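You operate a simulated robot arm through the tools that you are given. There is no shell and no other tool.

Carry out the task below with a simulated robot arm. There is one attempt and no reset: what you move stays moved.

## Task
Put things in order on the blue table. At the end: the black pinion from the blue table stands where the green box (marked "SOLENOID") stood; the red cup brush stands where the black pinion stood; the green box from the blue table stands where the brown wooden stand stood; the brown wooden stand from the blue table stands on top of the grey front housing; whatever was shut is shut again. Leave all else as you found it, and nothing knocked over.

The check looks at the end state, three seconds after you hand in, the way a careful person would. Anything else that was tipped, shoved, dropped, spilled or broken makes it a failure.

## Robot
A 7-joint arm with a two-finger parallel gripper, fixed in place. Base frame: the origin is at the foot of the arm, x ahead of it, y to its left, z up; the work surface is at about z = 0. Readings come in m, degrees, newtons and seconds.
With the tool pointing down near the work surface it reaches from about 0.22 to 0.58 m from the base axis. Its first joint turns from -66.0 to 66.0 degrees. Payload 2.5 kg.
The TCP is the grasp point between the finger pads, 0.023 m short of the fingertips. In the tool frame z runs along the fingers and y along their closing line. The gripper opens to 0.094 m. The fingers are 0.038 m wide and 0.01 m thick; the gripper's body (0.054 by 0.096 m) begins 0.039 m behind the TCP.
Orientation is that of the tool frame in the base frame, as a unit quaternion [x, y, z, w]. With the fingers straight down and closing along the base's y, the tool's x points along the base's -x, its y along +y and its z along -z.

## Interface
- The arm moves only by the tool send_rows. Its argument "commands" is a list of rows, each an object of numbers (a shift or turn left out is 0, a gripper value left out holds the last): "x", "y", "z": the shift along the base's x, y, z in units of 300 mm (1.0 is 300 mm); "rx", "ry", "rz": the turn, a rotation vector about the base's x, y, z in units of 45 degrees (1.0 is 45 degrees); "hand": the finger opening in m, from 0 to 0.094. In form: [{"x": .., "y": .., "z": .., "rx": .., "ry": .., "rz": .., "hand": ..}, ...]. A call has 1 to 20 rows; each row is the pose to reach, as a shift and turn from the pose commanded when the call began. A call with a number of a shift or a turn outside -1 to 1 is refused whole. Rows are played at 5 a second. More than 0.05 m and 8.6 degrees between two rows, or a gripper value outside its range, and nothing of the call is played. Where a pose cannot be reached the arm comes as near as it can. A force on the tool above 40 N (or 10 N above the force at the start of the call, whichever is more), or a blocked arm, ends the call early, and 0.2 s more pass. Each finger travels about 0.108 m/s and halts on what it meets, pressing with about 23 N; the grip force reading is that of the motor and also rises with nothing between the fingers. The clock runs only during rows and for 0.2 s after the last one: add rows that repeat a pose to give the fingers time. The reply holds the time, the measured pose of the TCP, the force on the tool along the base axes, the opening and the grip force, in the units named above and with some noise, with the torque about the TCP (base axes, N m) and any sound that the robot's microphone picked up.
- Cameras (640 x 400 px; columns grow to the right, rows downward): "scene" is fixed at [0.1003, -0.4005, 0.532]; the picture's right is [0.93, -0.37, 0.00], its down [-0.24, -0.61, -0.76] and it looks along [0.28, 0.70, -0.65] (base axes); focal length 332 px, centre (320, 200). "wrist" rides on the gripper at [0.086, 0.016, -0.074] in the tool frame; the picture's right is [-0.18, 0.98, 0.00], its down [-0.58, -0.11, -0.81] and it looks along [-0.79, -0.15, 0.59] (tool axes); focal length 243 px, centre (320, 200). There is no depth. A picture from a camera that has moved, and an enlarged one, comes with that camera's place and axes in the base frame and with its lens.
- snapshot(camera): a new picture of that camera. No time passes.
- inspect(camera, box): a new picture of the part [left, top, right, bottom] of that camera's present view, enlarged. No time passes.
- hand_in(): hands the job in; it is judged then, once.

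Nothing tells you positions but the pictures and the camera data. Unless the task says otherwise, let go and move clear before handing in.

The tools are called after "Call:" by a JSON object that holds its "method" and its "body". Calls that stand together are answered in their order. send_rows: Moves the arm, as the interface text tells. Its arguments: {"type":"object","properties":{"commands":{"type":"array","items":{"type":"object","properties":{"x":{"type":"number"},"y":{"type":"number"},"z":{"type":"number"},"rx":{"type":"number"},"ry":{"type":"number"},"rz":{"type":"number"},"hand":{"type":"number"}}}}},"required":["commands"]} The other tools are called the same way: snapshot (camera) takes a picture; inspect (camera, box) takes an enlarged picture of a part of a camera's view; hand_in () hands the job in.

At the start:

```text
clock: 0.0
ee_pos: [0.3906, -0.0335, 0.2617]
tcp_rot: [-0.001, 1.0, 0.0, 0.0]
wrist_force: [0.3, 0.0, -0.4]
moment: [0.02, 0.0, 0.0]
finger_gap: 0.0941
finger_force: 0.1
```

scene: 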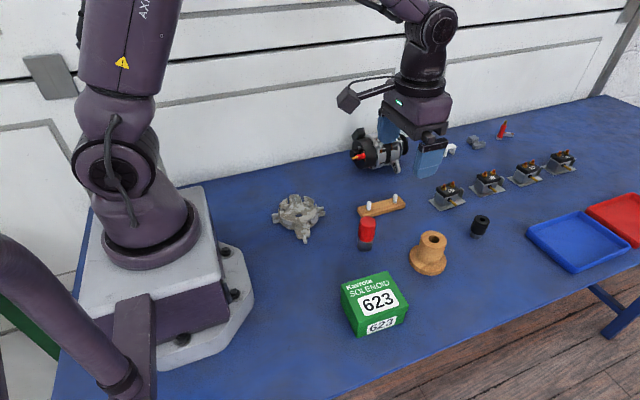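
wrist: 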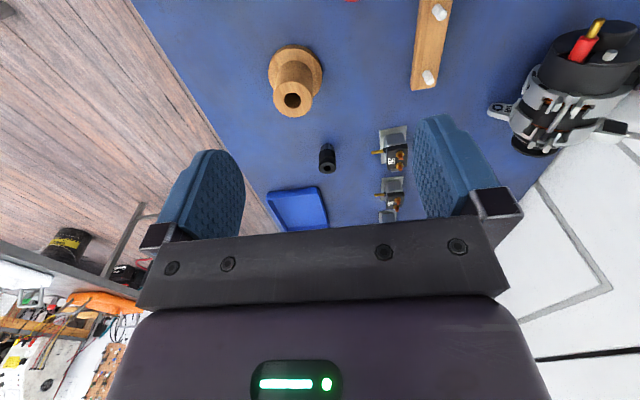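

I see the blue table with the grey front housing, a wooden peg board, the red cup brush, the brown spool-like stand, the green SOLENOID box and the black pinion. I'll enlarge the views before moving anything.

Call:
{"method": "inspect", "body": {"camera": "scene", "box": [260, 180, 420, 280]}}

Call:
{"method": "inspect", "body": {"camera": "scene", "box": [320, 220, 480, 350]}}

Call:
{"method": "inspect", "body": {"camera": "scene", "box": [400, 110, 600, 250]}}

Call:
{"method": "inspect", "body": {"camera": "wrist", "box": [220, 0, 480, 240]}}

```text
4.00 times, centred on (340, 230) of scene
camera zoom: at [0.1003, -0.4005, 0.532], right [0.93, -0.37, 0.0], down [-0.24, -0.61, -0.76], along [0.28, 0.7, -0.65], focal length 1330 px, centre (240, 80)
```

zoom: 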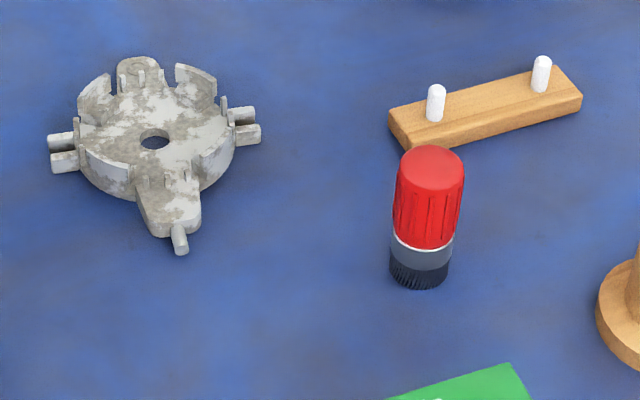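

```text
3.08 times, centred on (400, 285) of scene
camera zoom: at [0.1003, -0.4005, 0.532], right [0.93, -0.37, 0.0], down [-0.24, -0.61, -0.76], along [0.28, 0.7, -0.65], focal length 1023 px, centre (74, -62)
```

zoom: 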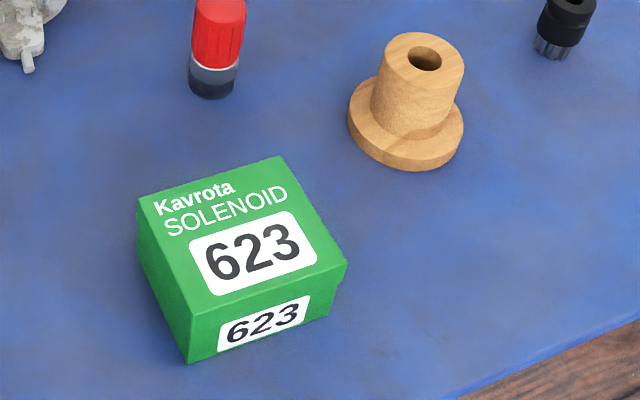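

```text
2.86 times, centred on (500, 180) of scene
camera zoom: at [0.1003, -0.4005, 0.532], right [0.93, -0.37, 0.0], down [-0.24, -0.61, -0.76], along [0.28, 0.7, -0.65], focal length 950 px, centre (-194, 257)
```

zoom: 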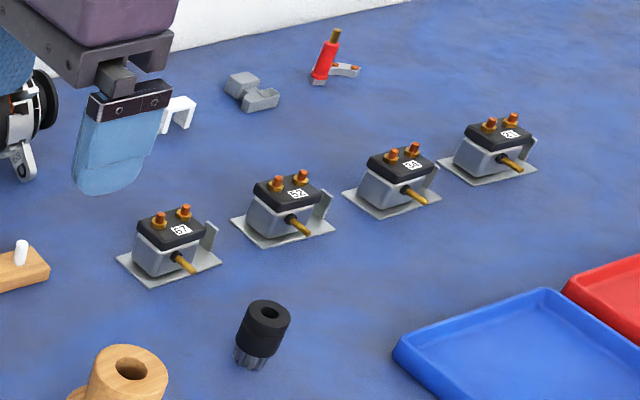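

```text
1.67 times, centred on (350, 120) of wrist
camera zoom: at [0.3032, -0.0177, 0.3353], right [0.18, 0.98, 0.0], down [0.58, -0.11, 0.81], along [0.79, -0.15, -0.59], focal length 404 px, centre (270, 333)
```

zoom: 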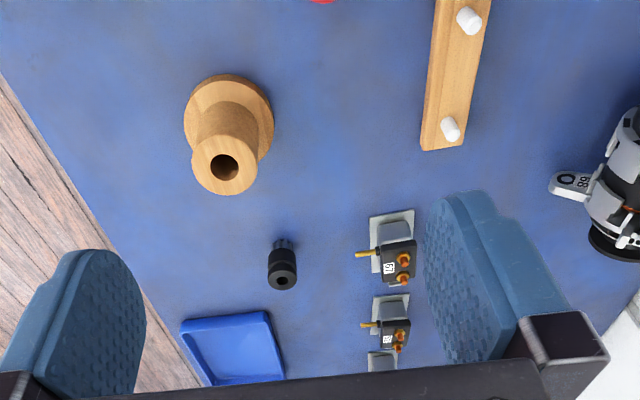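

The stand reads at about (0.46, -0.086), the pinion at (0.60, -0.064), the brush at (0.36, -0.005), the box at (0.30, -0.143) and the housing at (0.25, 0.11). I'll enlarge the housing and the box lid further to see their shapes.

Call:
{"method": "inspect", "body": {"camera": "scene", "box": [268, 185, 332, 245]}}

Call:
{"method": "inspect", "body": {"camera": "scene", "box": [335, 265, 415, 340]}}

Call:
{"method": "inspect", "body": {"camera": "scene", "box": [400, 205, 500, 285]}}

```text
6.67 times, centred on (300, 215) of scene
camera zoom: at [0.1003, -0.4005, 0.532], right [0.93, -0.37, 0.0], down [-0.24, -0.61, -0.76], along [0.28, 0.7, -0.65], focal length 2217 px, centre (453, 100)
```

zoom: 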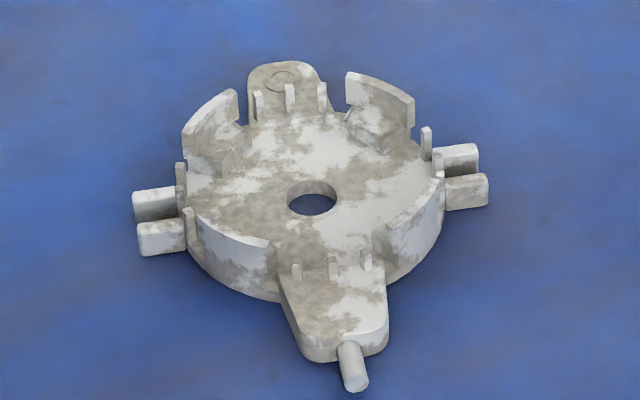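

```text
5.33 times, centred on (375, 302) of scene
camera zoom: at [0.1003, -0.4005, 0.532], right [0.93, -0.37, 0.0], down [-0.24, -0.61, -0.76], along [0.28, 0.7, -0.65], focal length 1773 px, centre (27, -347)
```

zoom: 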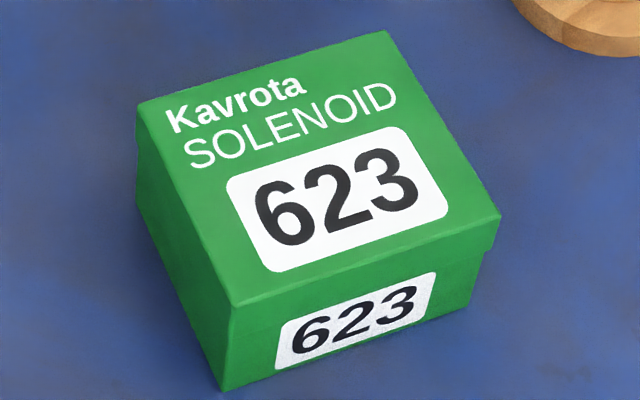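

```text
5.00 times, centred on (450, 245) of scene
camera zoom: at [0.1003, -0.4005, 0.532], right [0.93, -0.37, 0.0], down [-0.24, -0.61, -0.76], along [0.28, 0.7, -0.65], focal length 1662 px, centre (-330, -25)
```

zoom: 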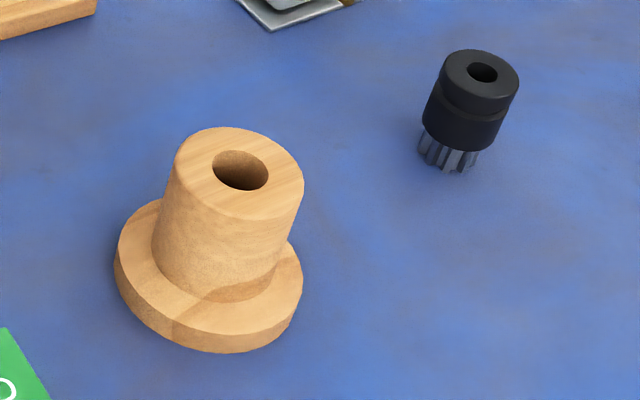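

The housing's upright walls seem to enclose a floor of about 80 mm, which should take the stand's 75 mm flange. I'll move the wrist camera over the housing to measure that from above.

Call:
{"method": "send_rows", "body": {"commands": [{"x": -0.07, "y": 0.06, "z": 0.02, "rz": 0.14}, {"x": -0.14, "y": 0.12, "z": 0.04, "rz": 0.28}, {"x": -0.21, "y": 0.19, "z": 0.06, "rz": 0.42}, {"x": -0.28, "y": 0.25, "z": 0.08, "rz": 0.57}, {"x": -0.35, "y": 0.31, "z": 0.1, "rz": 0.71}, {"x": -0.42, "y": 0.37, "z": 0.1, "rz": 0.85}, {"x": -0.5, "y": 0.43, "z": 0.1, "rz": 1.0}, {"x": -0.5, "y": 0.43, "z": 0.1, "rz": 1.0}, {"x": -0.5, "y": 0.43, "z": 0.1, "rz": 1.0}]}}

Call:
{"method": "snapshot", "body": {"camera": "wrist"}}

Call:
{"method": "snapshot", "body": {"camera": "scene"}}

```text
clock: 2.0
ee_pos: [0.2386, 0.0965, 0.291]
tcp_rot: [-0.384, 0.923, 0.0, 0.0]
wrist_force: [0.9, -0.2, 0.4]
moment: [0.02, 0.0, 0.06]
finger_gap: 0.0941
finger_force: 0.1
```

```text
taken
camera wrist: at [0.1662, 0.0471, 0.3653], right [-0.57, 0.82, 0.0], down [0.49, 0.33, 0.81], along [0.67, 0.46, -0.59], focal length 243 px, centre (320, 200)
```

wrist: 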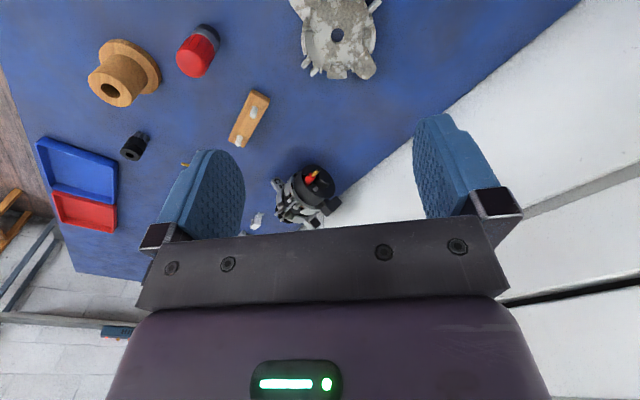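

```text
taken
```

scene: 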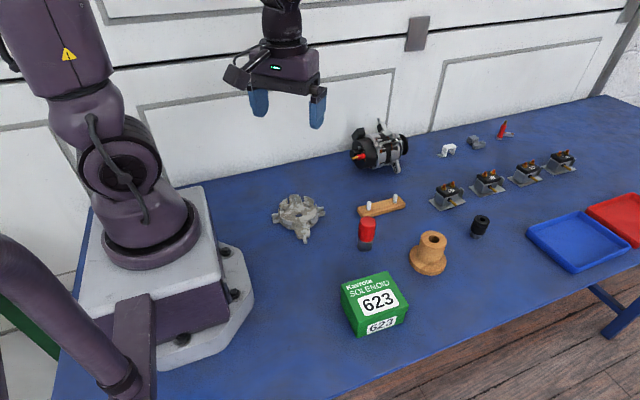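

The housing is visible near the top of the wrist view. I'll enlarge it.

Call:
{"method": "inspect", "body": {"camera": "wrist", "box": [270, 0, 400, 85]}}

Call:
{"method": "inspect", "body": {"camera": "wrist", "box": [70, 10, 290, 170]}}

```text
4.71 times, centred on (335, 42) of wrist
camera zoom: at [0.1662, 0.0471, 0.3653], right [-0.57, 0.82, 0.0], down [0.49, 0.33, 0.81], along [0.67, 0.46, -0.59], focal length 1142 px, centre (249, 941)
```

zoom: 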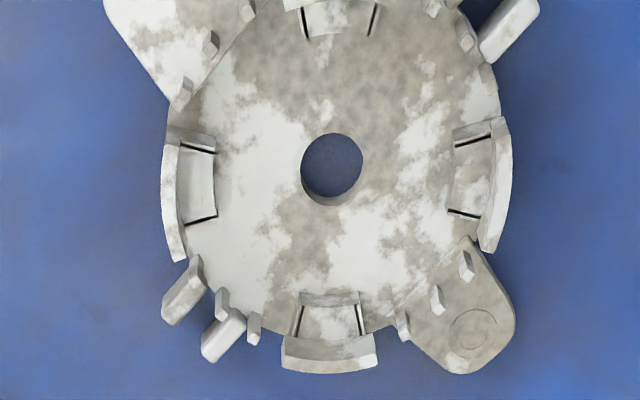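

```text
2.50 times, centred on (180, 90) of wrist
camera zoom: at [0.1662, 0.0471, 0.3653], right [-0.57, 0.82, 0.0], down [0.49, 0.33, 0.81], along [0.67, 0.46, -0.59], focal length 606 px, centre (670, 475)
```

zoom: 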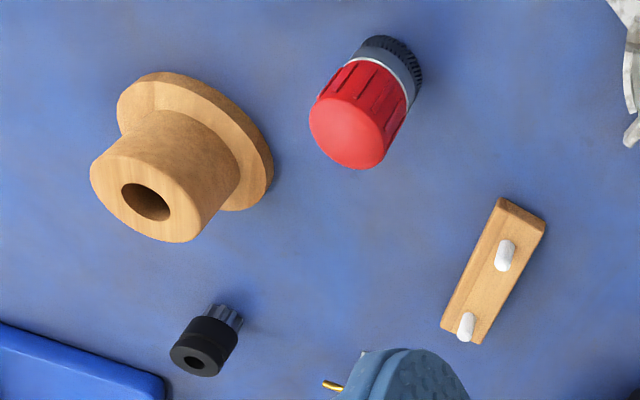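

The housing has four wall segments with small steps inside them, and the stand should drop in between. I'll lower the camera above it for a more exact measurement.

Call:
{"method": "send_rows", "body": {"commands": [{"x": 0.02, "y": 0.03, "z": -0.1}, {"x": 0.04, "y": 0.07, "z": -0.2}, {"x": 0.05, "y": 0.11, "z": -0.3}, {"x": 0.063, "y": 0.137, "z": -0.4}, {"x": 0.063, "y": 0.137, "z": -0.5}, {"x": 0.063, "y": 0.137, "z": -0.5}, {"x": 0.063, "y": 0.137, "z": -0.5}]}}

Call:
{"method": "snapshot", "body": {"camera": "wrist"}}

Call:
{"method": "inspect", "body": {"camera": "scene", "box": [250, 120, 350, 250]}}

```text
clock: 3.6
ee_pos: [0.2575, 0.1372, 0.1396]
tcp_rot: [-0.383, 0.924, 0.0, 0.0]
wrist_force: [0.2, 0.0, -0.1]
moment: [-0.03, -0.03, 0.01]
finger_gap: 0.0941
finger_force: 0.0
```

```text
taken
camera wrist: at [0.1842, 0.0873, 0.2142], right [-0.56, 0.83, 0.0], down [0.49, 0.33, 0.81], along [0.67, 0.46, -0.59], focal length 243 px, centre (320, 200)
```

wrist: 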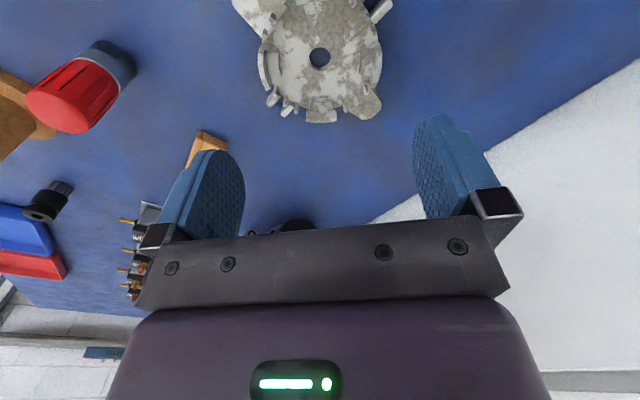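

```text
3.08 times, centred on (300, 185) of scene
camera zoom: at [0.1003, -0.4005, 0.532], right [0.93, -0.37, 0.0], down [-0.24, -0.61, -0.76], along [0.28, 0.7, -0.65], focal length 1023 px, centre (382, 246)
```

zoom: 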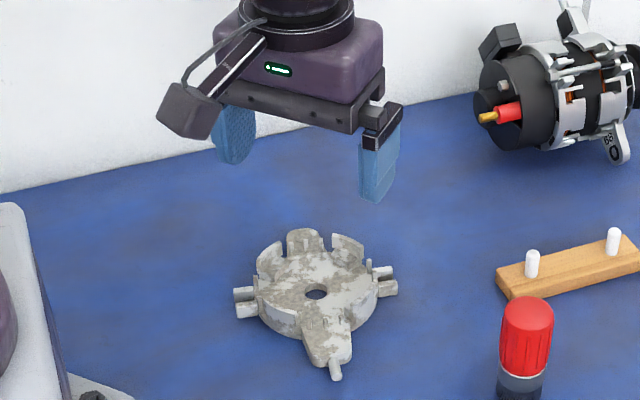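

The housing sits almost exactly under the TCP, so its centre is near (0.259, 0.138). I'll zoom in on it for detail.

Call:
{"method": "inspect", "body": {"camera": "wrist", "box": [230, 0, 410, 130]}}

Call:
{"method": "inspect", "body": {"camera": "scene", "box": [275, 185, 325, 235]}}

```text
3.08 times, centred on (320, 65) of wrist
camera zoom: at [0.1842, 0.0873, 0.2142], right [-0.56, 0.83, 0.0], down [0.49, 0.33, 0.81], along [0.67, 0.46, -0.59], focal length 746 px, centre (320, 615)
```

zoom: 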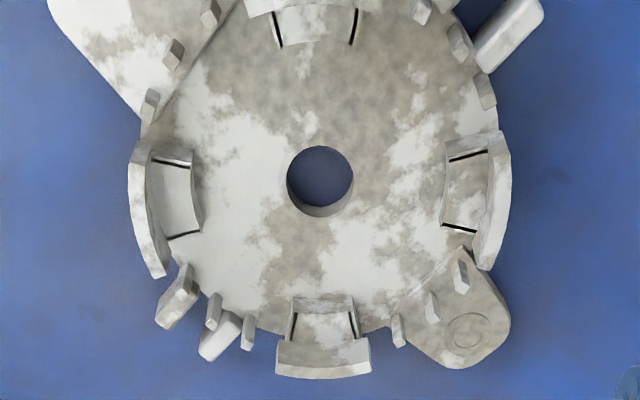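

```text
8.00 times, centred on (300, 210) of scene
camera zoom: at [0.1003, -0.4005, 0.532], right [0.93, -0.37, 0.0], down [-0.24, -0.61, -0.76], along [0.28, 0.7, -0.65], focal length 2660 px, centre (480, 120)
```

zoom: 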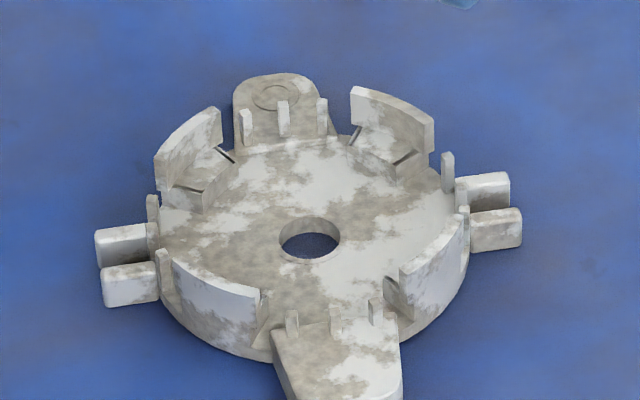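

Housing centre is about (0.2597, 0.139), with roughly 3 mm of clearance inside the walls. Next I'll go above the wooden stand near (0.458, -0.08).

Call:
{"method": "send_rows", "body": {"commands": [{"z": 0.14}, {"z": 0.28, "rz": -0.05}, {"x": 0.07, "y": -0.08, "z": 0.4, "rz": -0.15}, {"x": 0.15, "y": -0.17, "z": 0.4, "rz": -0.27}, {"x": 0.24, "y": -0.26, "z": 0.4, "rz": -0.4}, {"x": 0.33, "y": -0.36, "z": 0.4, "rz": -0.55}, {"x": 0.42, "y": -0.46, "z": 0.4, "rz": -0.7}, {"x": 0.51, "y": -0.56, "z": 0.38, "rz": -0.82}, {"x": 0.59, "y": -0.64, "z": 0.3, "rz": -0.92}, {"x": 0.662, "y": -0.722, "z": 0.2, "rz": -1.0}, {"x": 0.662, "y": -0.722, "z": 0.1, "rz": -1.0}, {"x": 0.662, "y": -0.722, "z": 0.1, "rz": -1.0}, {"x": 0.662, "y": -0.722, "z": 0.1, "rz": -1.0}]}}

Call:
{"method": "snapshot", "body": {"camera": "wrist"}}

Call:
{"method": "snapshot", "body": {"camera": "scene"}}

```text
clock: 6.4
ee_pos: [0.458, -0.0808, 0.1701]
tcp_rot: [-0.001, 1.0, 0.0, 0.001]
wrist_force: [-0.3, 0.1, 0.2]
moment: [0.0, 0.01, 0.04]
finger_gap: 0.0941
finger_force: 0.0
```

```text
taken
camera wrist: at [0.3703, -0.0645, 0.246], right [0.18, 0.98, 0.0], down [0.58, -0.11, 0.81], along [0.79, -0.15, -0.59], focal length 243 px, centre (320, 200)
```

wrist: 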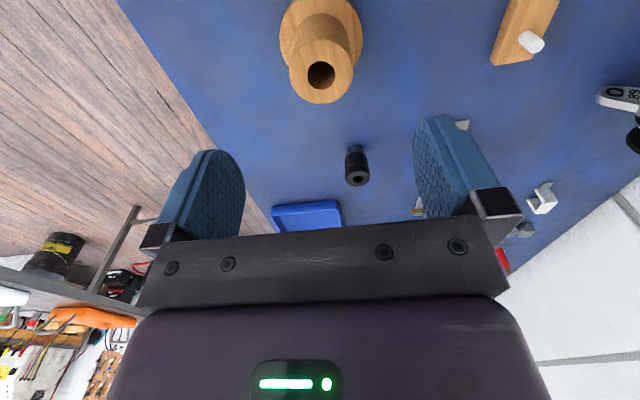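

```text
taken
```

scene: 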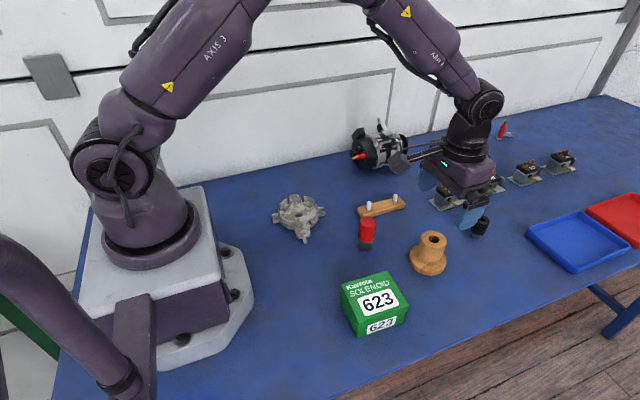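

The stand's hub is almost centred under the TCP. I'll zoom in on it, and on the pinion too.

Call:
{"method": "inspect", "body": {"camera": "wrist", "box": [260, 0, 380, 120]}}

Call:
{"method": "inspect", "body": {"camera": "wrist", "box": [320, 130, 400, 200]}}

Call:
{"method": "inspect", "body": {"camera": "scene", "box": [400, 170, 500, 280]}}

```text
3.33 times, centred on (320, 60) of wrist
camera zoom: at [0.3703, -0.0645, 0.246], right [0.18, 0.98, 0.0], down [0.58, -0.11, 0.81], along [0.79, -0.15, -0.59], focal length 809 px, centre (320, 667)
```

zoom: 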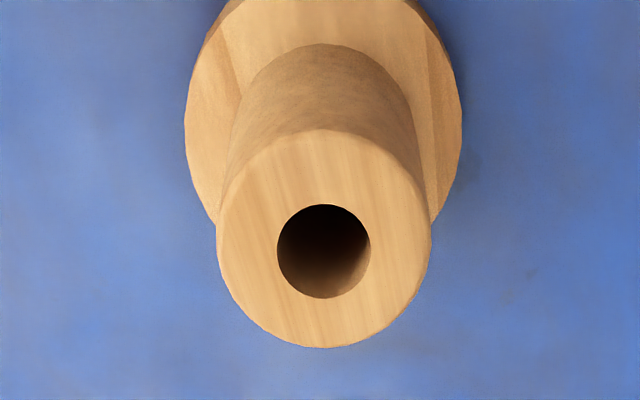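

```text
5.71 times, centred on (360, 165) of wrist
camera zoom: at [0.3703, -0.0645, 0.246], right [0.18, 0.98, 0.0], down [0.58, -0.11, 0.81], along [0.79, -0.15, -0.59], focal length 1386 px, centre (91, 400)
```

zoom: 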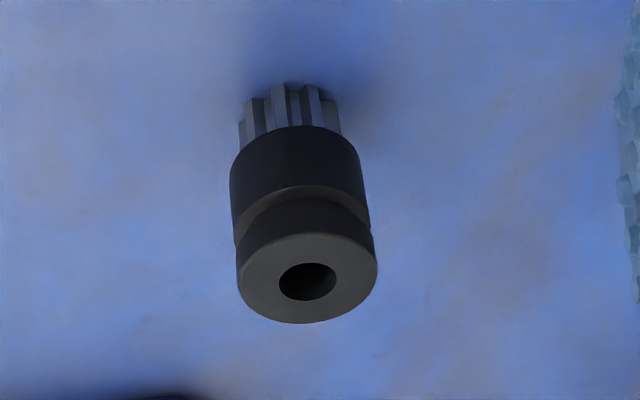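

```text
3.64 times, centred on (450, 225) of scene
camera zoom: at [0.1003, -0.4005, 0.532], right [0.93, -0.37, 0.0], down [-0.24, -0.61, -0.76], along [0.28, 0.7, -0.65], focal length 1209 px, centre (-153, 109)
```

zoom: 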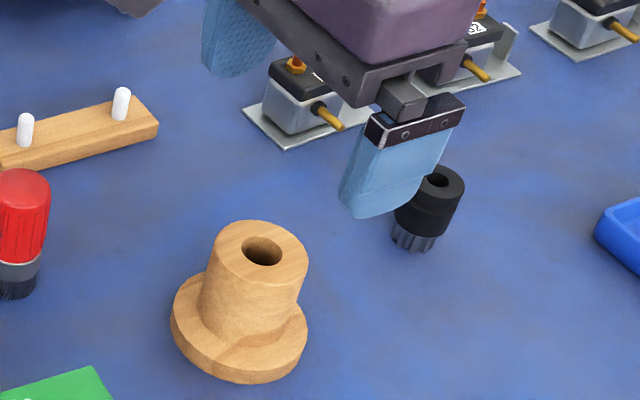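

The hub is about 47 mm across and centred at (0.457, -0.080). I'll descend to hub height and close the fingers.

Call:
{"method": "send_rows", "body": {"commands": [{"z": -0.1}, {"z": -0.2}, {"z": -0.3}, {"z": -0.36}, {"z": -0.415}, {"z": -0.415}]}}

Call:
{"method": "inspect", "body": {"camera": "scene", "box": [380, 180, 500, 280]}}

```text
clock: 7.8
ee_pos: [0.4578, -0.0791, 0.0445]
tcp_rot: [-0.001, 1.0, 0.0, 0.0]
wrist_force: [1.0, 0.6, -0.5]
moment: [0.01, -0.02, 0.0]
finger_gap: 0.0941
finger_force: 0.1
```

```text
4.00 times, centred on (440, 230) of scene
camera zoom: at [0.1003, -0.4005, 0.532], right [0.93, -0.37, 0.0], down [-0.24, -0.61, -0.76], along [0.28, 0.7, -0.65], focal length 1330 px, centre (-160, 80)
```

zoom: 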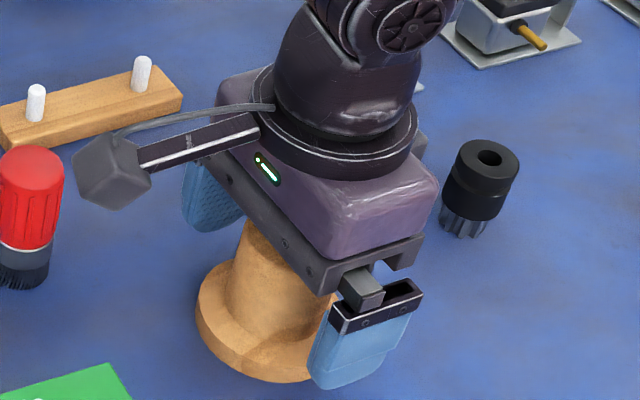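

The fingers straddle the hub above the flange, so I'll close on it.

Call:
{"method": "send_rows", "body": {"commands": [{"hand": 0.06}, {"hand": 0.045}, {"hand": 0.035}, {"hand": 0.035}, {"hand": 0.035}, {"hand": 0.035}]}}

Call:
{"method": "send_rows", "body": {"commands": [{"z": 0.03, "hand": 0.035}, {"z": 0.06}, {"z": 0.06}, {"z": 0.06}]}}

Call:
{"method": "inspect", "body": {"camera": "scene", "box": [380, 180, 500, 280]}}

Call:
{"method": "snapshot", "body": {"camera": "wrist"}}

```text
clock: 9.2
ee_pos: [0.4577, -0.0797, 0.0452]
tcp_rot: [0.0, 1.0, 0.0, 0.0]
wrist_force: [0.0, -0.9, 0.3]
moment: [0.03, 0.01, 0.02]
finger_gap: 0.0468
finger_force: 22.6
```

```text
clock: 10.2
ee_pos: [0.4574, -0.0788, 0.0642]
tcp_rot: [0.001, 1.0, 0.0, 0.0]
wrist_force: [-1.1, 0.0, -1.8]
moment: [-0.01, 0.01, -0.03]
finger_gap: 0.0471
finger_force: 23.1
```

```text
4.00 times, centred on (440, 230) of scene
camera zoom: at [0.1003, -0.4005, 0.532], right [0.93, -0.37, 0.0], down [-0.24, -0.61, -0.76], along [0.28, 0.7, -0.65], focal length 1330 px, centre (-160, 80)
```

zoom: 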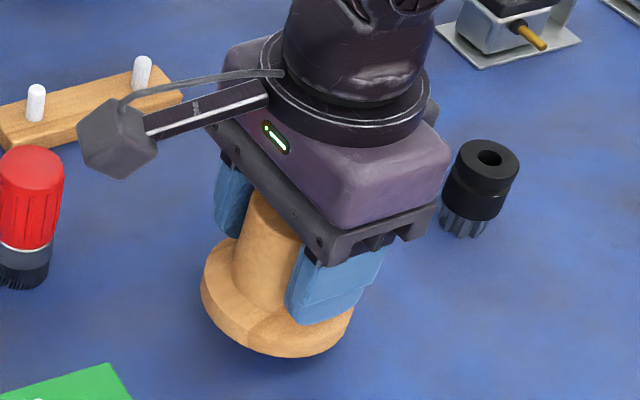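

```text
taken
camera wrist: at [0.3702, -0.0635, 0.1392], right [0.18, 0.98, 0.0], down [0.58, -0.11, 0.81], along [0.79, -0.15, -0.59], focal length 243 px, centre (320, 200)
```

wrist: 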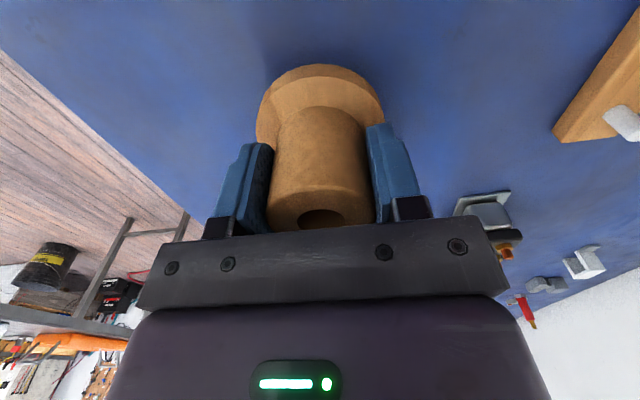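

The stand is held and clear of the table. I'll zoom in to find how it is centred in the grip.

Call:
{"method": "inspect", "body": {"camera": "wrist", "box": [240, 50, 400, 240]}}

```text
2.11 times, centred on (320, 145) of wrist
camera zoom: at [0.3702, -0.0635, 0.1392], right [0.18, 0.98, 0.0], down [0.58, -0.11, 0.81], along [0.79, -0.15, -0.59], focal length 511 px, centre (320, 316)
```

zoom: 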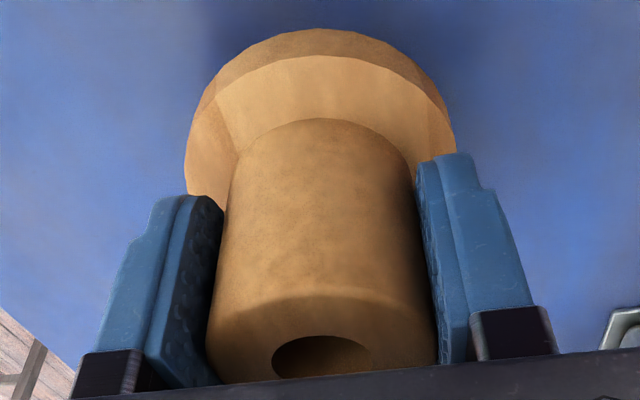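

The stand sits within about 2 mm of centre in the grip. I'll carry it high over to the housing and stop above it to check alignment.

Call:
{"method": "send_rows", "body": {"commands": [{"z": 0.15}, {"z": 0.3}, {"x": -0.04, "y": 0.05, "z": 0.44, "rz": 0.05}, {"x": -0.11, "y": 0.12, "z": 0.48, "rz": 0.15}, {"x": -0.19, "y": 0.21, "z": 0.48, "rz": 0.27}, {"x": -0.27, "y": 0.3, "z": 0.48, "rz": 0.4}, {"x": -0.36, "y": 0.39, "z": 0.48, "rz": 0.53}, {"x": -0.45, "y": 0.48, "z": 0.48, "rz": 0.66}, {"x": -0.53, "y": 0.57, "z": 0.48, "rz": 0.8}, {"x": -0.6, "y": 0.65, "z": 0.45, "rz": 0.92}, {"x": -0.666, "y": 0.725, "z": 0.35, "rz": 1.0}, {"x": -0.666, "y": 0.725, "z": 0.22, "rz": 1.0}, {"x": -0.666, "y": 0.725, "z": 0.22, "rz": 1.0}, {"x": -0.666, "y": 0.725, "z": 0.22, "rz": 1.0}]}}

Call:
{"method": "inspect", "body": {"camera": "scene", "box": [250, 130, 350, 250]}}

Call:
{"method": "inspect", "body": {"camera": "wrist", "box": [220, 0, 420, 240]}}

```text
clock: 13.2
ee_pos: [0.2587, 0.1358, 0.13]
tcp_rot: [-0.382, 0.924, 0.0, 0.001]
wrist_force: [-0.5, -1.0, -2.0]
moment: [0.01, 0.0, 0.03]
finger_gap: 0.0468
finger_force: 22.5
```

```text
3.33 times, centred on (300, 190) of scene
camera zoom: at [0.1003, -0.4005, 0.532], right [0.93, -0.37, 0.0], down [-0.24, -0.61, -0.76], along [0.28, 0.7, -0.65], focal length 1108 px, centre (387, 233)
```

zoom: 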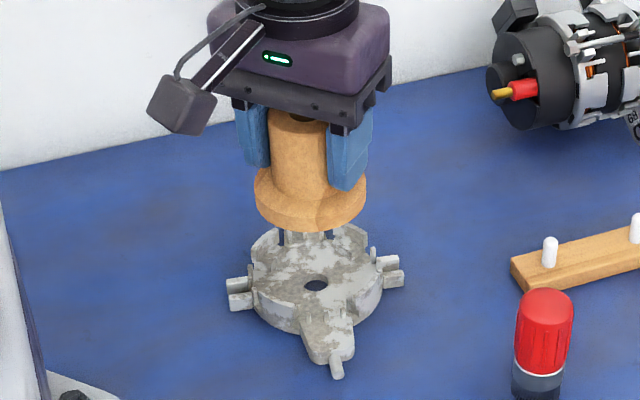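

```text
1.67 times, centred on (320, 120) of wrist
camera zoom: at [0.1846, 0.0861, 0.2039], right [-0.56, 0.83, 0.0], down [0.49, 0.33, 0.81], along [0.67, 0.46, -0.59], focal length 404 px, centre (320, 333)
```

zoom: 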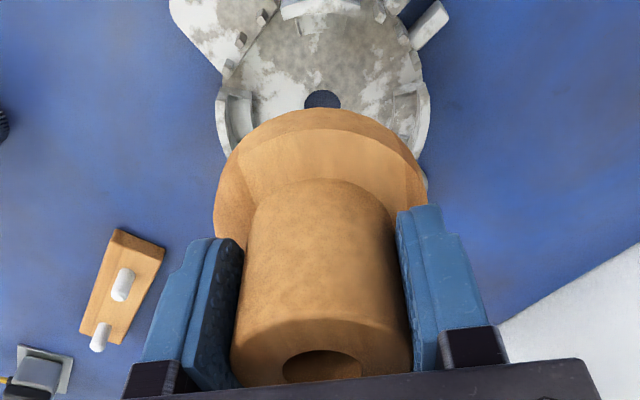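

The stand and the housing hole line up in both views. I'll lower it until it is just above the walls and look again.

Call:
{"method": "send_rows", "body": {"commands": [{"z": -0.08}, {"z": -0.14}, {"z": -0.187}, {"z": -0.187}, {"z": -0.187}]}}

Call:
{"method": "inspect", "body": {"camera": "scene", "box": [260, 160, 340, 250]}}

Call:
{"method": "inspect", "body": {"camera": "wrist", "box": [240, 0, 400, 120]}}

```text
clock: 14.4
ee_pos: [0.2581, 0.1356, 0.074]
tcp_rot: [-0.383, 0.924, 0.0, 0.0]
wrist_force: [-0.9, 0.1, -1.5]
moment: [0.02, -0.03, -0.03]
finger_gap: 0.0467
finger_force: 23.0
```

```text
4.44 times, centred on (300, 205) of scene
camera zoom: at [0.1003, -0.4005, 0.532], right [0.93, -0.37, 0.0], down [-0.24, -0.61, -0.76], along [0.28, 0.7, -0.65], focal length 1478 px, centre (409, 178)
```

zoom: 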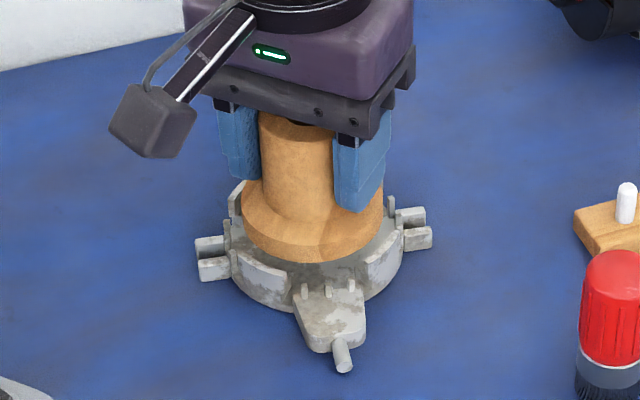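

```text
3.33 times, centred on (320, 60) of wrist
camera zoom: at [0.1848, 0.0865, 0.1473], right [-0.56, 0.83, 0.0], down [0.49, 0.33, 0.81], along [0.67, 0.46, -0.59], focal length 809 px, centre (320, 667)
```

zoom: 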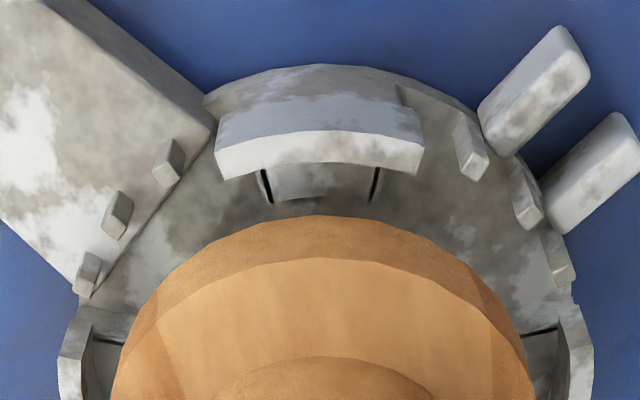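

Clearance looks even on all sides. I'll descend in small steps and watch for contact force.

Call:
{"method": "send_rows", "body": {"commands": [{"x": -0.0027, "y": -0.002, "z": -0.015}, {"x": -0.0027, "y": -0.002, "z": -0.03}, {"x": -0.0027, "y": -0.002, "z": -0.04}, {"x": -0.0027, "y": -0.002, "z": -0.04}, {"x": -0.0027, "y": -0.002, "z": -0.04}]}}

Call:
{"method": "send_rows", "body": {"commands": [{"z": -0.006}, {"z": -0.006}, {"z": -0.006}]}}

Call:
{"method": "send_rows", "body": {"commands": [{"z": -0.006}, {"z": -0.006}, {"z": -0.006}]}}

Call:
{"method": "inspect", "body": {"camera": "scene", "box": [260, 160, 340, 250]}}

```text
clock: 15.6
ee_pos: [0.2577, 0.1371, 0.0619]
tcp_rot: [-0.382, 0.924, 0.001, 0.002]
wrist_force: [2.3, 3.2, 17.2]
moment: [0.05, -0.06, 0.23]
finger_gap: 0.0462
finger_force: 22.9
```

```text
clock: 16.2
ee_pos: [0.2577, 0.1355, 0.0598]
tcp_rot: [-0.381, 0.925, 0.0, 0.0]
wrist_force: [-1.4, -1.4, 6.1]
moment: [0.2, 0.1, 0.05]
finger_gap: 0.0462
finger_force: 22.9
stopped in row 2: the force on the tool passed its limit at 41 N (the readings are from after the stop); the commanded pose is now the measured one
```

```text
clock: 16.6
ee_pos: [0.2577, 0.1354, 0.0601]
tcp_rot: [-0.382, 0.924, -0.001, 0.002]
wrist_force: [-2.2, -0.8, 6.6]
moment: [0.27, 0.1, 0.05]
finger_gap: 0.0463
finger_force: 23.2
stopped in row 1: the force on the tool passed its limit at 52 N (the readings are from after the stop); the commanded pose is now the measured one
```

```text
4.44 times, centred on (300, 205) of scene
camera zoom: at [0.1003, -0.4005, 0.532], right [0.93, -0.37, 0.0], down [-0.24, -0.61, -0.76], along [0.28, 0.7, -0.65], focal length 1478 px, centre (409, 178)
```

zoom: 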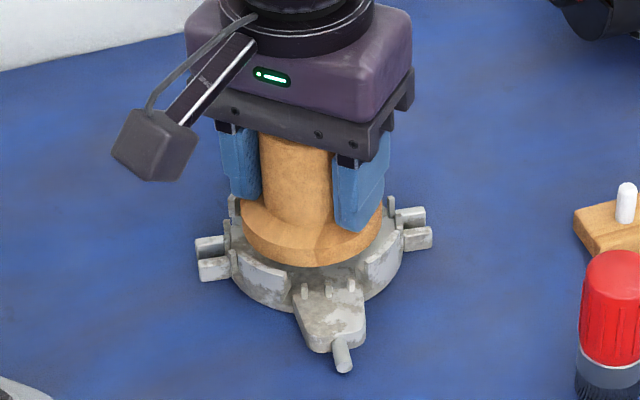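

It made contact with the stand's base at about z = 0.015, consistent with resting on the inner steps. I'll check closely that it is level and inside the walls.

Call:
{"method": "inspect", "body": {"camera": "scene", "box": [278, 190, 328, 230]}}

Call:
{"method": "inspect", "body": {"camera": "wrist", "box": [240, 0, 400, 120]}}

```text
10.00 times, centred on (303, 210) of scene
camera zoom: at [0.1003, -0.4005, 0.532], right [0.93, -0.37, 0.0], down [-0.24, -0.61, -0.76], along [0.28, 0.7, -0.65], focal length 3325 px, centre (490, 100)
```

zoom: 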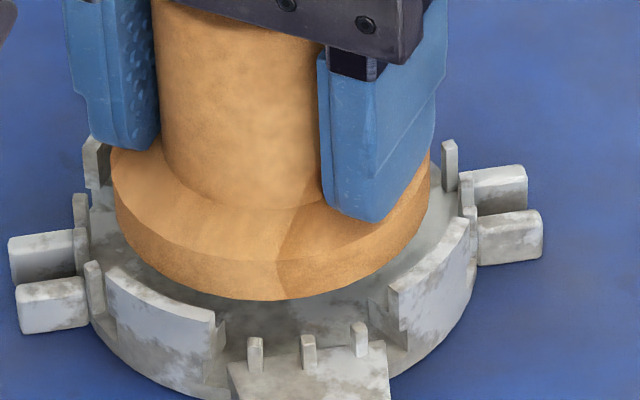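

```text
3.33 times, centred on (320, 60) of wrist
camera zoom: at [0.1842, 0.0864, 0.1347], right [-0.56, 0.83, 0.0], down [0.49, 0.34, 0.81], along [0.67, 0.45, -0.59], focal length 809 px, centre (320, 667)
```

zoom: 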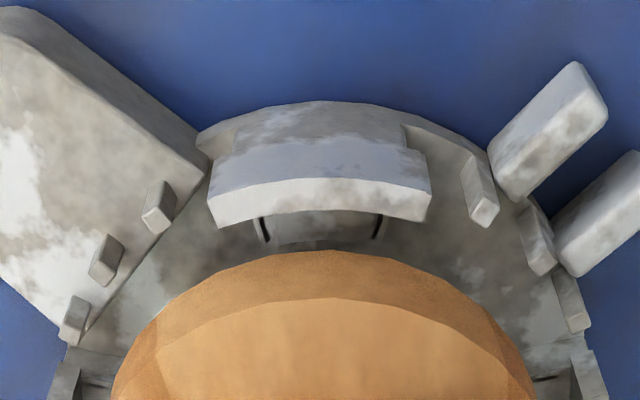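

The front gap looks larger than expected, so I need to know whether the stand slid in the grip or caught on something. I'll check the wrist view of the hub.

Call:
{"method": "inspect", "body": {"camera": "wrist", "box": [240, 50, 400, 240]}}

Call:
{"method": "inspect", "body": {"camera": "scene", "box": [270, 150, 340, 240]}}

```text
2.11 times, centred on (320, 145) of wrist
camera zoom: at [0.1842, 0.0864, 0.1347], right [-0.56, 0.83, 0.0], down [0.49, 0.34, 0.81], along [0.67, 0.45, -0.59], focal length 511 px, centre (320, 316)
```

zoom: 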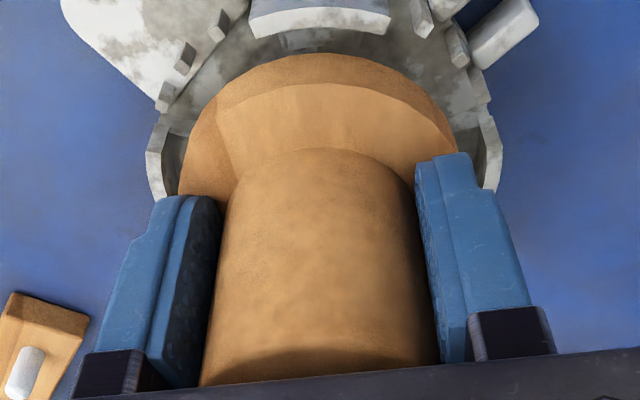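

```text
4.44 times, centred on (305, 195) of scene
camera zoom: at [0.1003, -0.4005, 0.532], right [0.93, -0.37, 0.0], down [-0.24, -0.61, -0.76], along [0.28, 0.7, -0.65], focal length 1478 px, centre (387, 222)
```

zoom: 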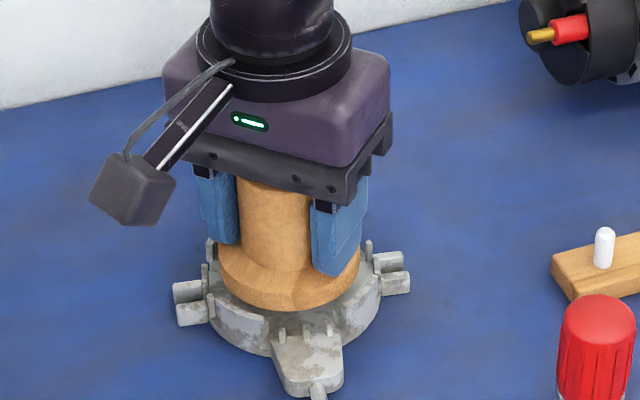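

The stand slid up in the grip: it met something at about z = 0.025 and the fingertips came down onto the flange. I'll lift a few millimetres to free it and re-measure the centring.

Call:
{"method": "send_rows", "body": {"commands": [{"z": 0.02}, {"z": 0.04}, {"z": 0.04}, {"z": 0.04}]}}

Call:
{"method": "inspect", "body": {"camera": "wrist", "box": [250, 30, 390, 150]}}

Call:
{"method": "inspect", "body": {"camera": "scene", "box": [278, 190, 328, 230]}}

```text
clock: 17.6
ee_pos: [0.2575, 0.1357, 0.0717]
tcp_rot: [-0.382, 0.924, -0.001, 0.0]
wrist_force: [-0.7, -0.1, -0.6]
moment: [-0.03, -0.03, 0.0]
finger_gap: 0.0463
finger_force: 22.9
```

```text
3.33 times, centred on (320, 90) of wrist
camera zoom: at [0.1839, 0.0863, 0.1468], right [-0.56, 0.83, 0.0], down [0.49, 0.33, 0.81], along [0.67, 0.45, -0.59], focal length 809 px, centre (320, 567)
```

zoom: 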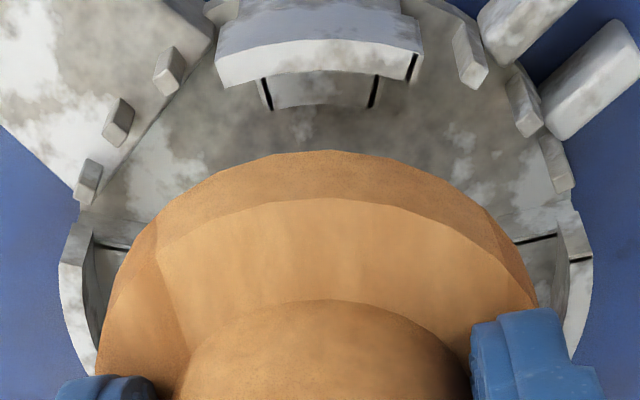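

```text
10.00 times, centred on (303, 210) of scene
camera zoom: at [0.1003, -0.4005, 0.532], right [0.93, -0.37, 0.0], down [-0.24, -0.61, -0.76], along [0.28, 0.7, -0.65], focal length 3325 px, centre (490, 100)
```

zoom: 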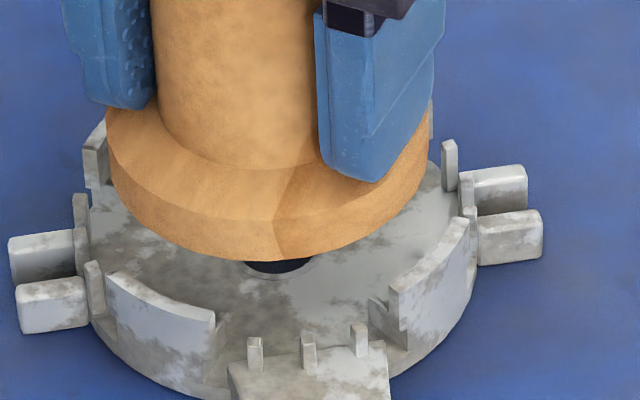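

The visible gaps are about 4 mm to the left and 7 mm to the right, so the stand is close to centred. I'll nudge it about 1.5 mm sideways and lower it in tiny steps to find the true contact height.

Call:
{"method": "send_rows", "body": {"commands": [{"x": -0.003, "y": 0.004}, {"x": -0.003, "y": 0.004, "z": -0.01}, {"x": -0.003, "y": 0.004, "z": -0.015}, {"x": -0.003, "y": 0.004, "z": -0.015}, {"x": -0.003, "y": 0.004, "z": -0.015}]}}

Call:
{"method": "send_rows", "body": {"commands": [{"z": -0.005}, {"z": -0.005}, {"z": -0.005}]}}

Call:
{"method": "send_rows", "body": {"commands": [{"z": -0.005}, {"z": -0.005}, {"z": -0.005}]}}

Call:
{"method": "send_rows", "body": {"commands": [{"z": -0.005}, {"z": -0.005}, {"z": -0.005}]}}

```text
clock: 18.8
ee_pos: [0.2556, 0.1386, 0.0666]
tcp_rot: [-0.383, 0.924, 0.0, 0.0]
wrist_force: [-0.1, 0.6, -1.8]
moment: [-0.01, 0.02, 0.03]
finger_gap: 0.0462
finger_force: 23.0
```

```text
clock: 19.6
ee_pos: [0.2548, 0.1373, 0.0652]
tcp_rot: [-0.383, 0.924, -0.001, 0.001]
wrist_force: [0.1, 0.1, -2.0]
moment: [0.0, 0.02, 0.01]
finger_gap: 0.0462
finger_force: 23.1
```

```text
clock: 20.4
ee_pos: [0.2564, 0.1382, 0.0638]
tcp_rot: [-0.382, 0.924, 0.0, 0.001]
wrist_force: [0.3, 0.0, -1.3]
moment: [0.03, -0.02, -0.01]
finger_gap: 0.0464
finger_force: 22.7
```

```text
clock: 21.2
ee_pos: [0.2565, 0.1378, 0.0624]
tcp_rot: [-0.382, 0.924, -0.001, 0.0]
wrist_force: [0.0, -0.9, -2.0]
moment: [-0.01, -0.02, 0.01]
finger_gap: 0.0462
finger_force: 23.1
```

No contact yet at 0.0624, so I'll keep stepping down.

Call:
{"method": "send_rows", "body": {"commands": [{"z": -0.004}, {"z": -0.004}, {"z": -0.004}]}}

Call:
{"method": "send_rows", "body": {"commands": [{"z": -0.004}, {"z": -0.004}, {"z": -0.004}]}}

Call:
{"method": "inspect", "body": {"camera": "scene", "box": [278, 190, 328, 230]}}

Call:
{"method": "inspect", "body": {"camera": "wrist", "box": [250, 30, 390, 150]}}

```text
clock: 22.0
ee_pos: [0.2552, 0.1373, 0.0613]
tcp_rot: [-0.383, 0.924, -0.001, 0.001]
wrist_force: [-0.3, 0.0, -2.6]
moment: [0.0, 0.01, 0.03]
finger_gap: 0.0464
finger_force: 22.9
```

```text
clock: 22.8
ee_pos: [0.2548, 0.1374, 0.0604]
tcp_rot: [-0.383, 0.924, -0.001, 0.0]
wrist_force: [-0.5, 0.0, -1.6]
moment: [0.01, -0.01, 0.0]
finger_gap: 0.0462
finger_force: 23.1
```

```text
10.00 times, centred on (303, 210) of scene
camera zoom: at [0.1003, -0.4005, 0.532], right [0.93, -0.37, 0.0], down [-0.24, -0.61, -0.76], along [0.28, 0.7, -0.65], focal length 3325 px, centre (490, 100)
```

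zoom: 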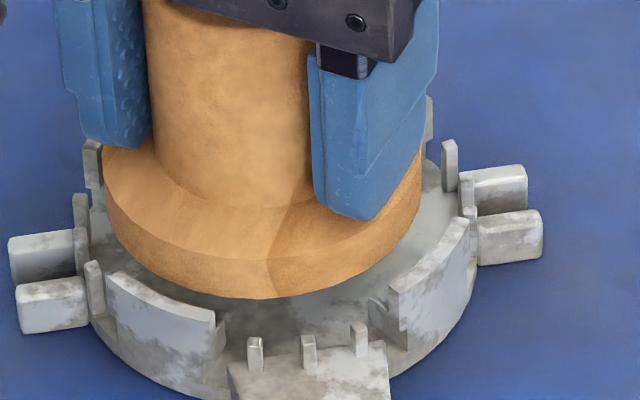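

```text
3.33 times, centred on (320, 90) of wrist
camera zoom: at [0.1824, 0.0873, 0.1351], right [-0.56, 0.83, 0.0], down [0.49, 0.34, 0.81], along [0.67, 0.45, -0.59], focal length 809 px, centre (320, 567)
```

zoom: 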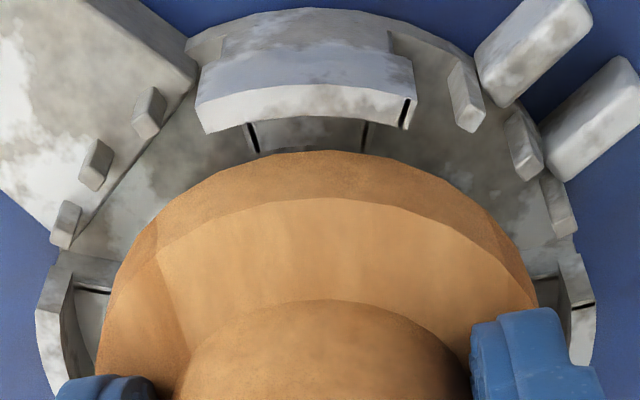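

Still no contact. I'll shift about 1 mm back toward where the scene view puts the centre and keep stepping down.

Call:
{"method": "send_rows", "body": {"commands": [{"x": 0.004, "y": -0.0015, "z": 0.0}, {"x": 0.004, "y": -0.0015, "z": -0.004}, {"x": 0.004, "y": -0.0015, "z": -0.004}, {"x": 0.004, "y": -0.0015, "z": -0.004}]}}

Call:
{"method": "send_rows", "body": {"commands": [{"z": -0.004}, {"z": -0.004}, {"z": -0.004}]}}

Call:
{"method": "send_rows", "body": {"commands": [{"z": -0.004}, {"z": -0.004}, {"z": -0.004}]}}

Call:
{"method": "send_rows", "body": {"commands": [{"z": -0.004}, {"z": -0.004}, {"z": -0.004}]}}

```text
clock: 23.8
ee_pos: [0.2567, 0.1366, 0.0604]
tcp_rot: [-0.382, 0.924, 0.0, 0.0]
wrist_force: [-3.6, -4.5, 15.3]
moment: [0.38, 0.28, 0.12]
finger_gap: 0.046
finger_force: 22.9
```

```text
clock: 24.1
ee_pos: [0.2574, 0.1366, 0.0606]
tcp_rot: [-0.382, 0.924, -0.002, 0.0]
wrist_force: [-1.4, -1.0, 7.5]
moment: [0.23, 0.1, 0.05]
finger_gap: 0.0464
finger_force: 23.5
stopped in row 1: the force on the tool passed its limit at 49 N (the readings are from after the stop); the commanded pose is now the measured one
```

```text
clock: 24.7
ee_pos: [0.2575, 0.1382, 0.0595]
tcp_rot: [-0.383, 0.924, -0.002, 0.0]
wrist_force: [-0.7, 0.5, 6.8]
moment: [0.12, 0.22, 0.03]
finger_gap: 0.0464
finger_force: 23.4
stopped in row 2: the force on the tool passed its limit at 42 N (the readings are from after the stop); the commanded pose is now the measured one
```

```text
clock: 25.2
ee_pos: [0.2576, 0.136, 0.0607]
tcp_rot: [-0.383, 0.924, -0.002, 0.0]
wrist_force: [-1.2, -1.2, 7.0]
moment: [0.19, 0.21, 0.04]
finger_gap: 0.0462
finger_force: 23.2
stopped in row 2: the force on the tool passed its limit at 45 N (the readings are from after the stop); the commanded pose is now the measured one
```

Contact is at TCP z ≈ 0.060, mostly on one side toward the back-left wall judging by the torque. I'll look closely at the fit from both cameras.

Call:
{"method": "inspect", "body": {"camera": "scene", "box": [282, 194, 304, 212]}}

Call:
{"method": "inspect", "body": {"camera": "scene", "box": [278, 190, 328, 230]}}

Call:
{"method": "inspect", "body": {"camera": "wrist", "box": [350, 80, 410, 130]}}

Call:
{"method": "inspect", "body": {"camera": "wrist", "box": [240, 50, 400, 170]}}

```text
16.00 times, centred on (293, 203) of scene
camera zoom: at [0.1003, -0.4005, 0.532], right [0.93, -0.37, 0.0], down [-0.24, -0.61, -0.76], along [0.28, 0.7, -0.65], focal length 5320 px, centre (752, 152)
```

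zoom: 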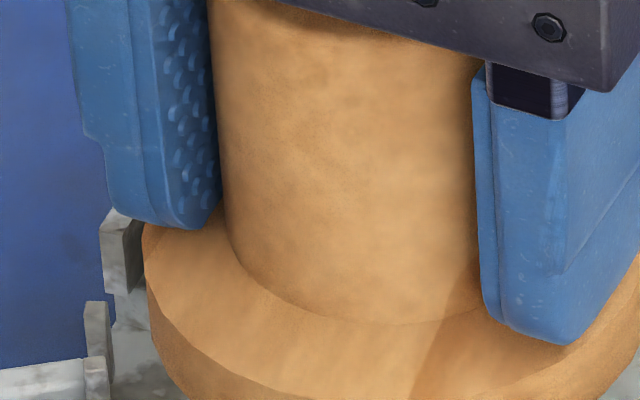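

```text
10.00 times, centred on (303, 210) of scene
camera zoom: at [0.1003, -0.4005, 0.532], right [0.93, -0.37, 0.0], down [-0.24, -0.61, -0.76], along [0.28, 0.7, -0.65], focal length 3325 px, centre (490, 100)
```

zoom: 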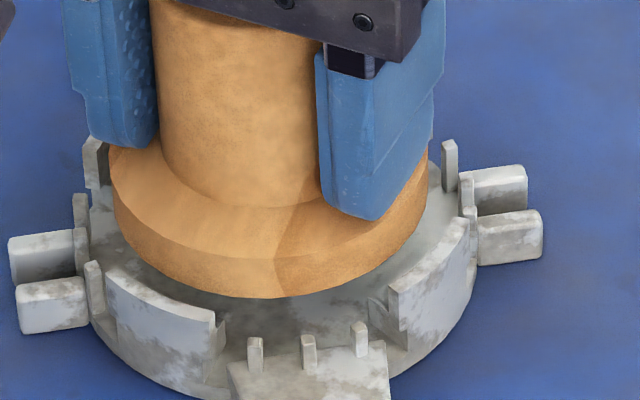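

```text
8.00 times, centred on (380, 105) of wrist
camera zoom: at [0.184, 0.0872, 0.1347], right [-0.56, 0.83, 0.0], down [0.49, 0.34, 0.81], along [0.67, 0.45, -0.59], focal length 1941 px, centre (-160, 960)
```

zoom: 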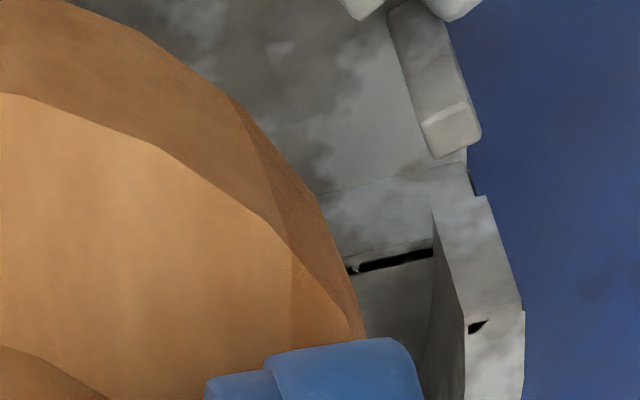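

```text
3.33 times, centred on (320, 110) of wrist
camera zoom: at [0.184, 0.0872, 0.1347], right [-0.56, 0.83, 0.0], down [0.49, 0.34, 0.81], along [0.67, 0.45, -0.59], focal length 809 px, centre (320, 500)
```

zoom: 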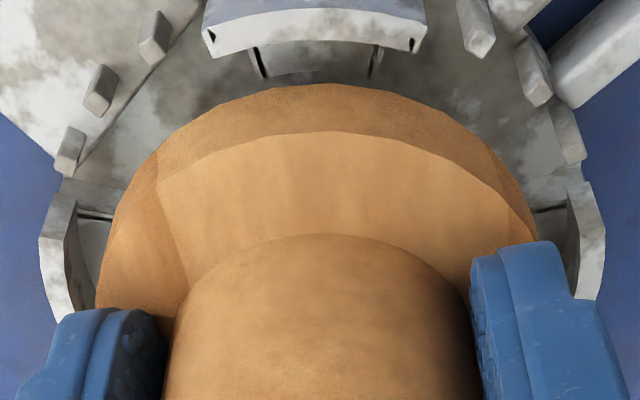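

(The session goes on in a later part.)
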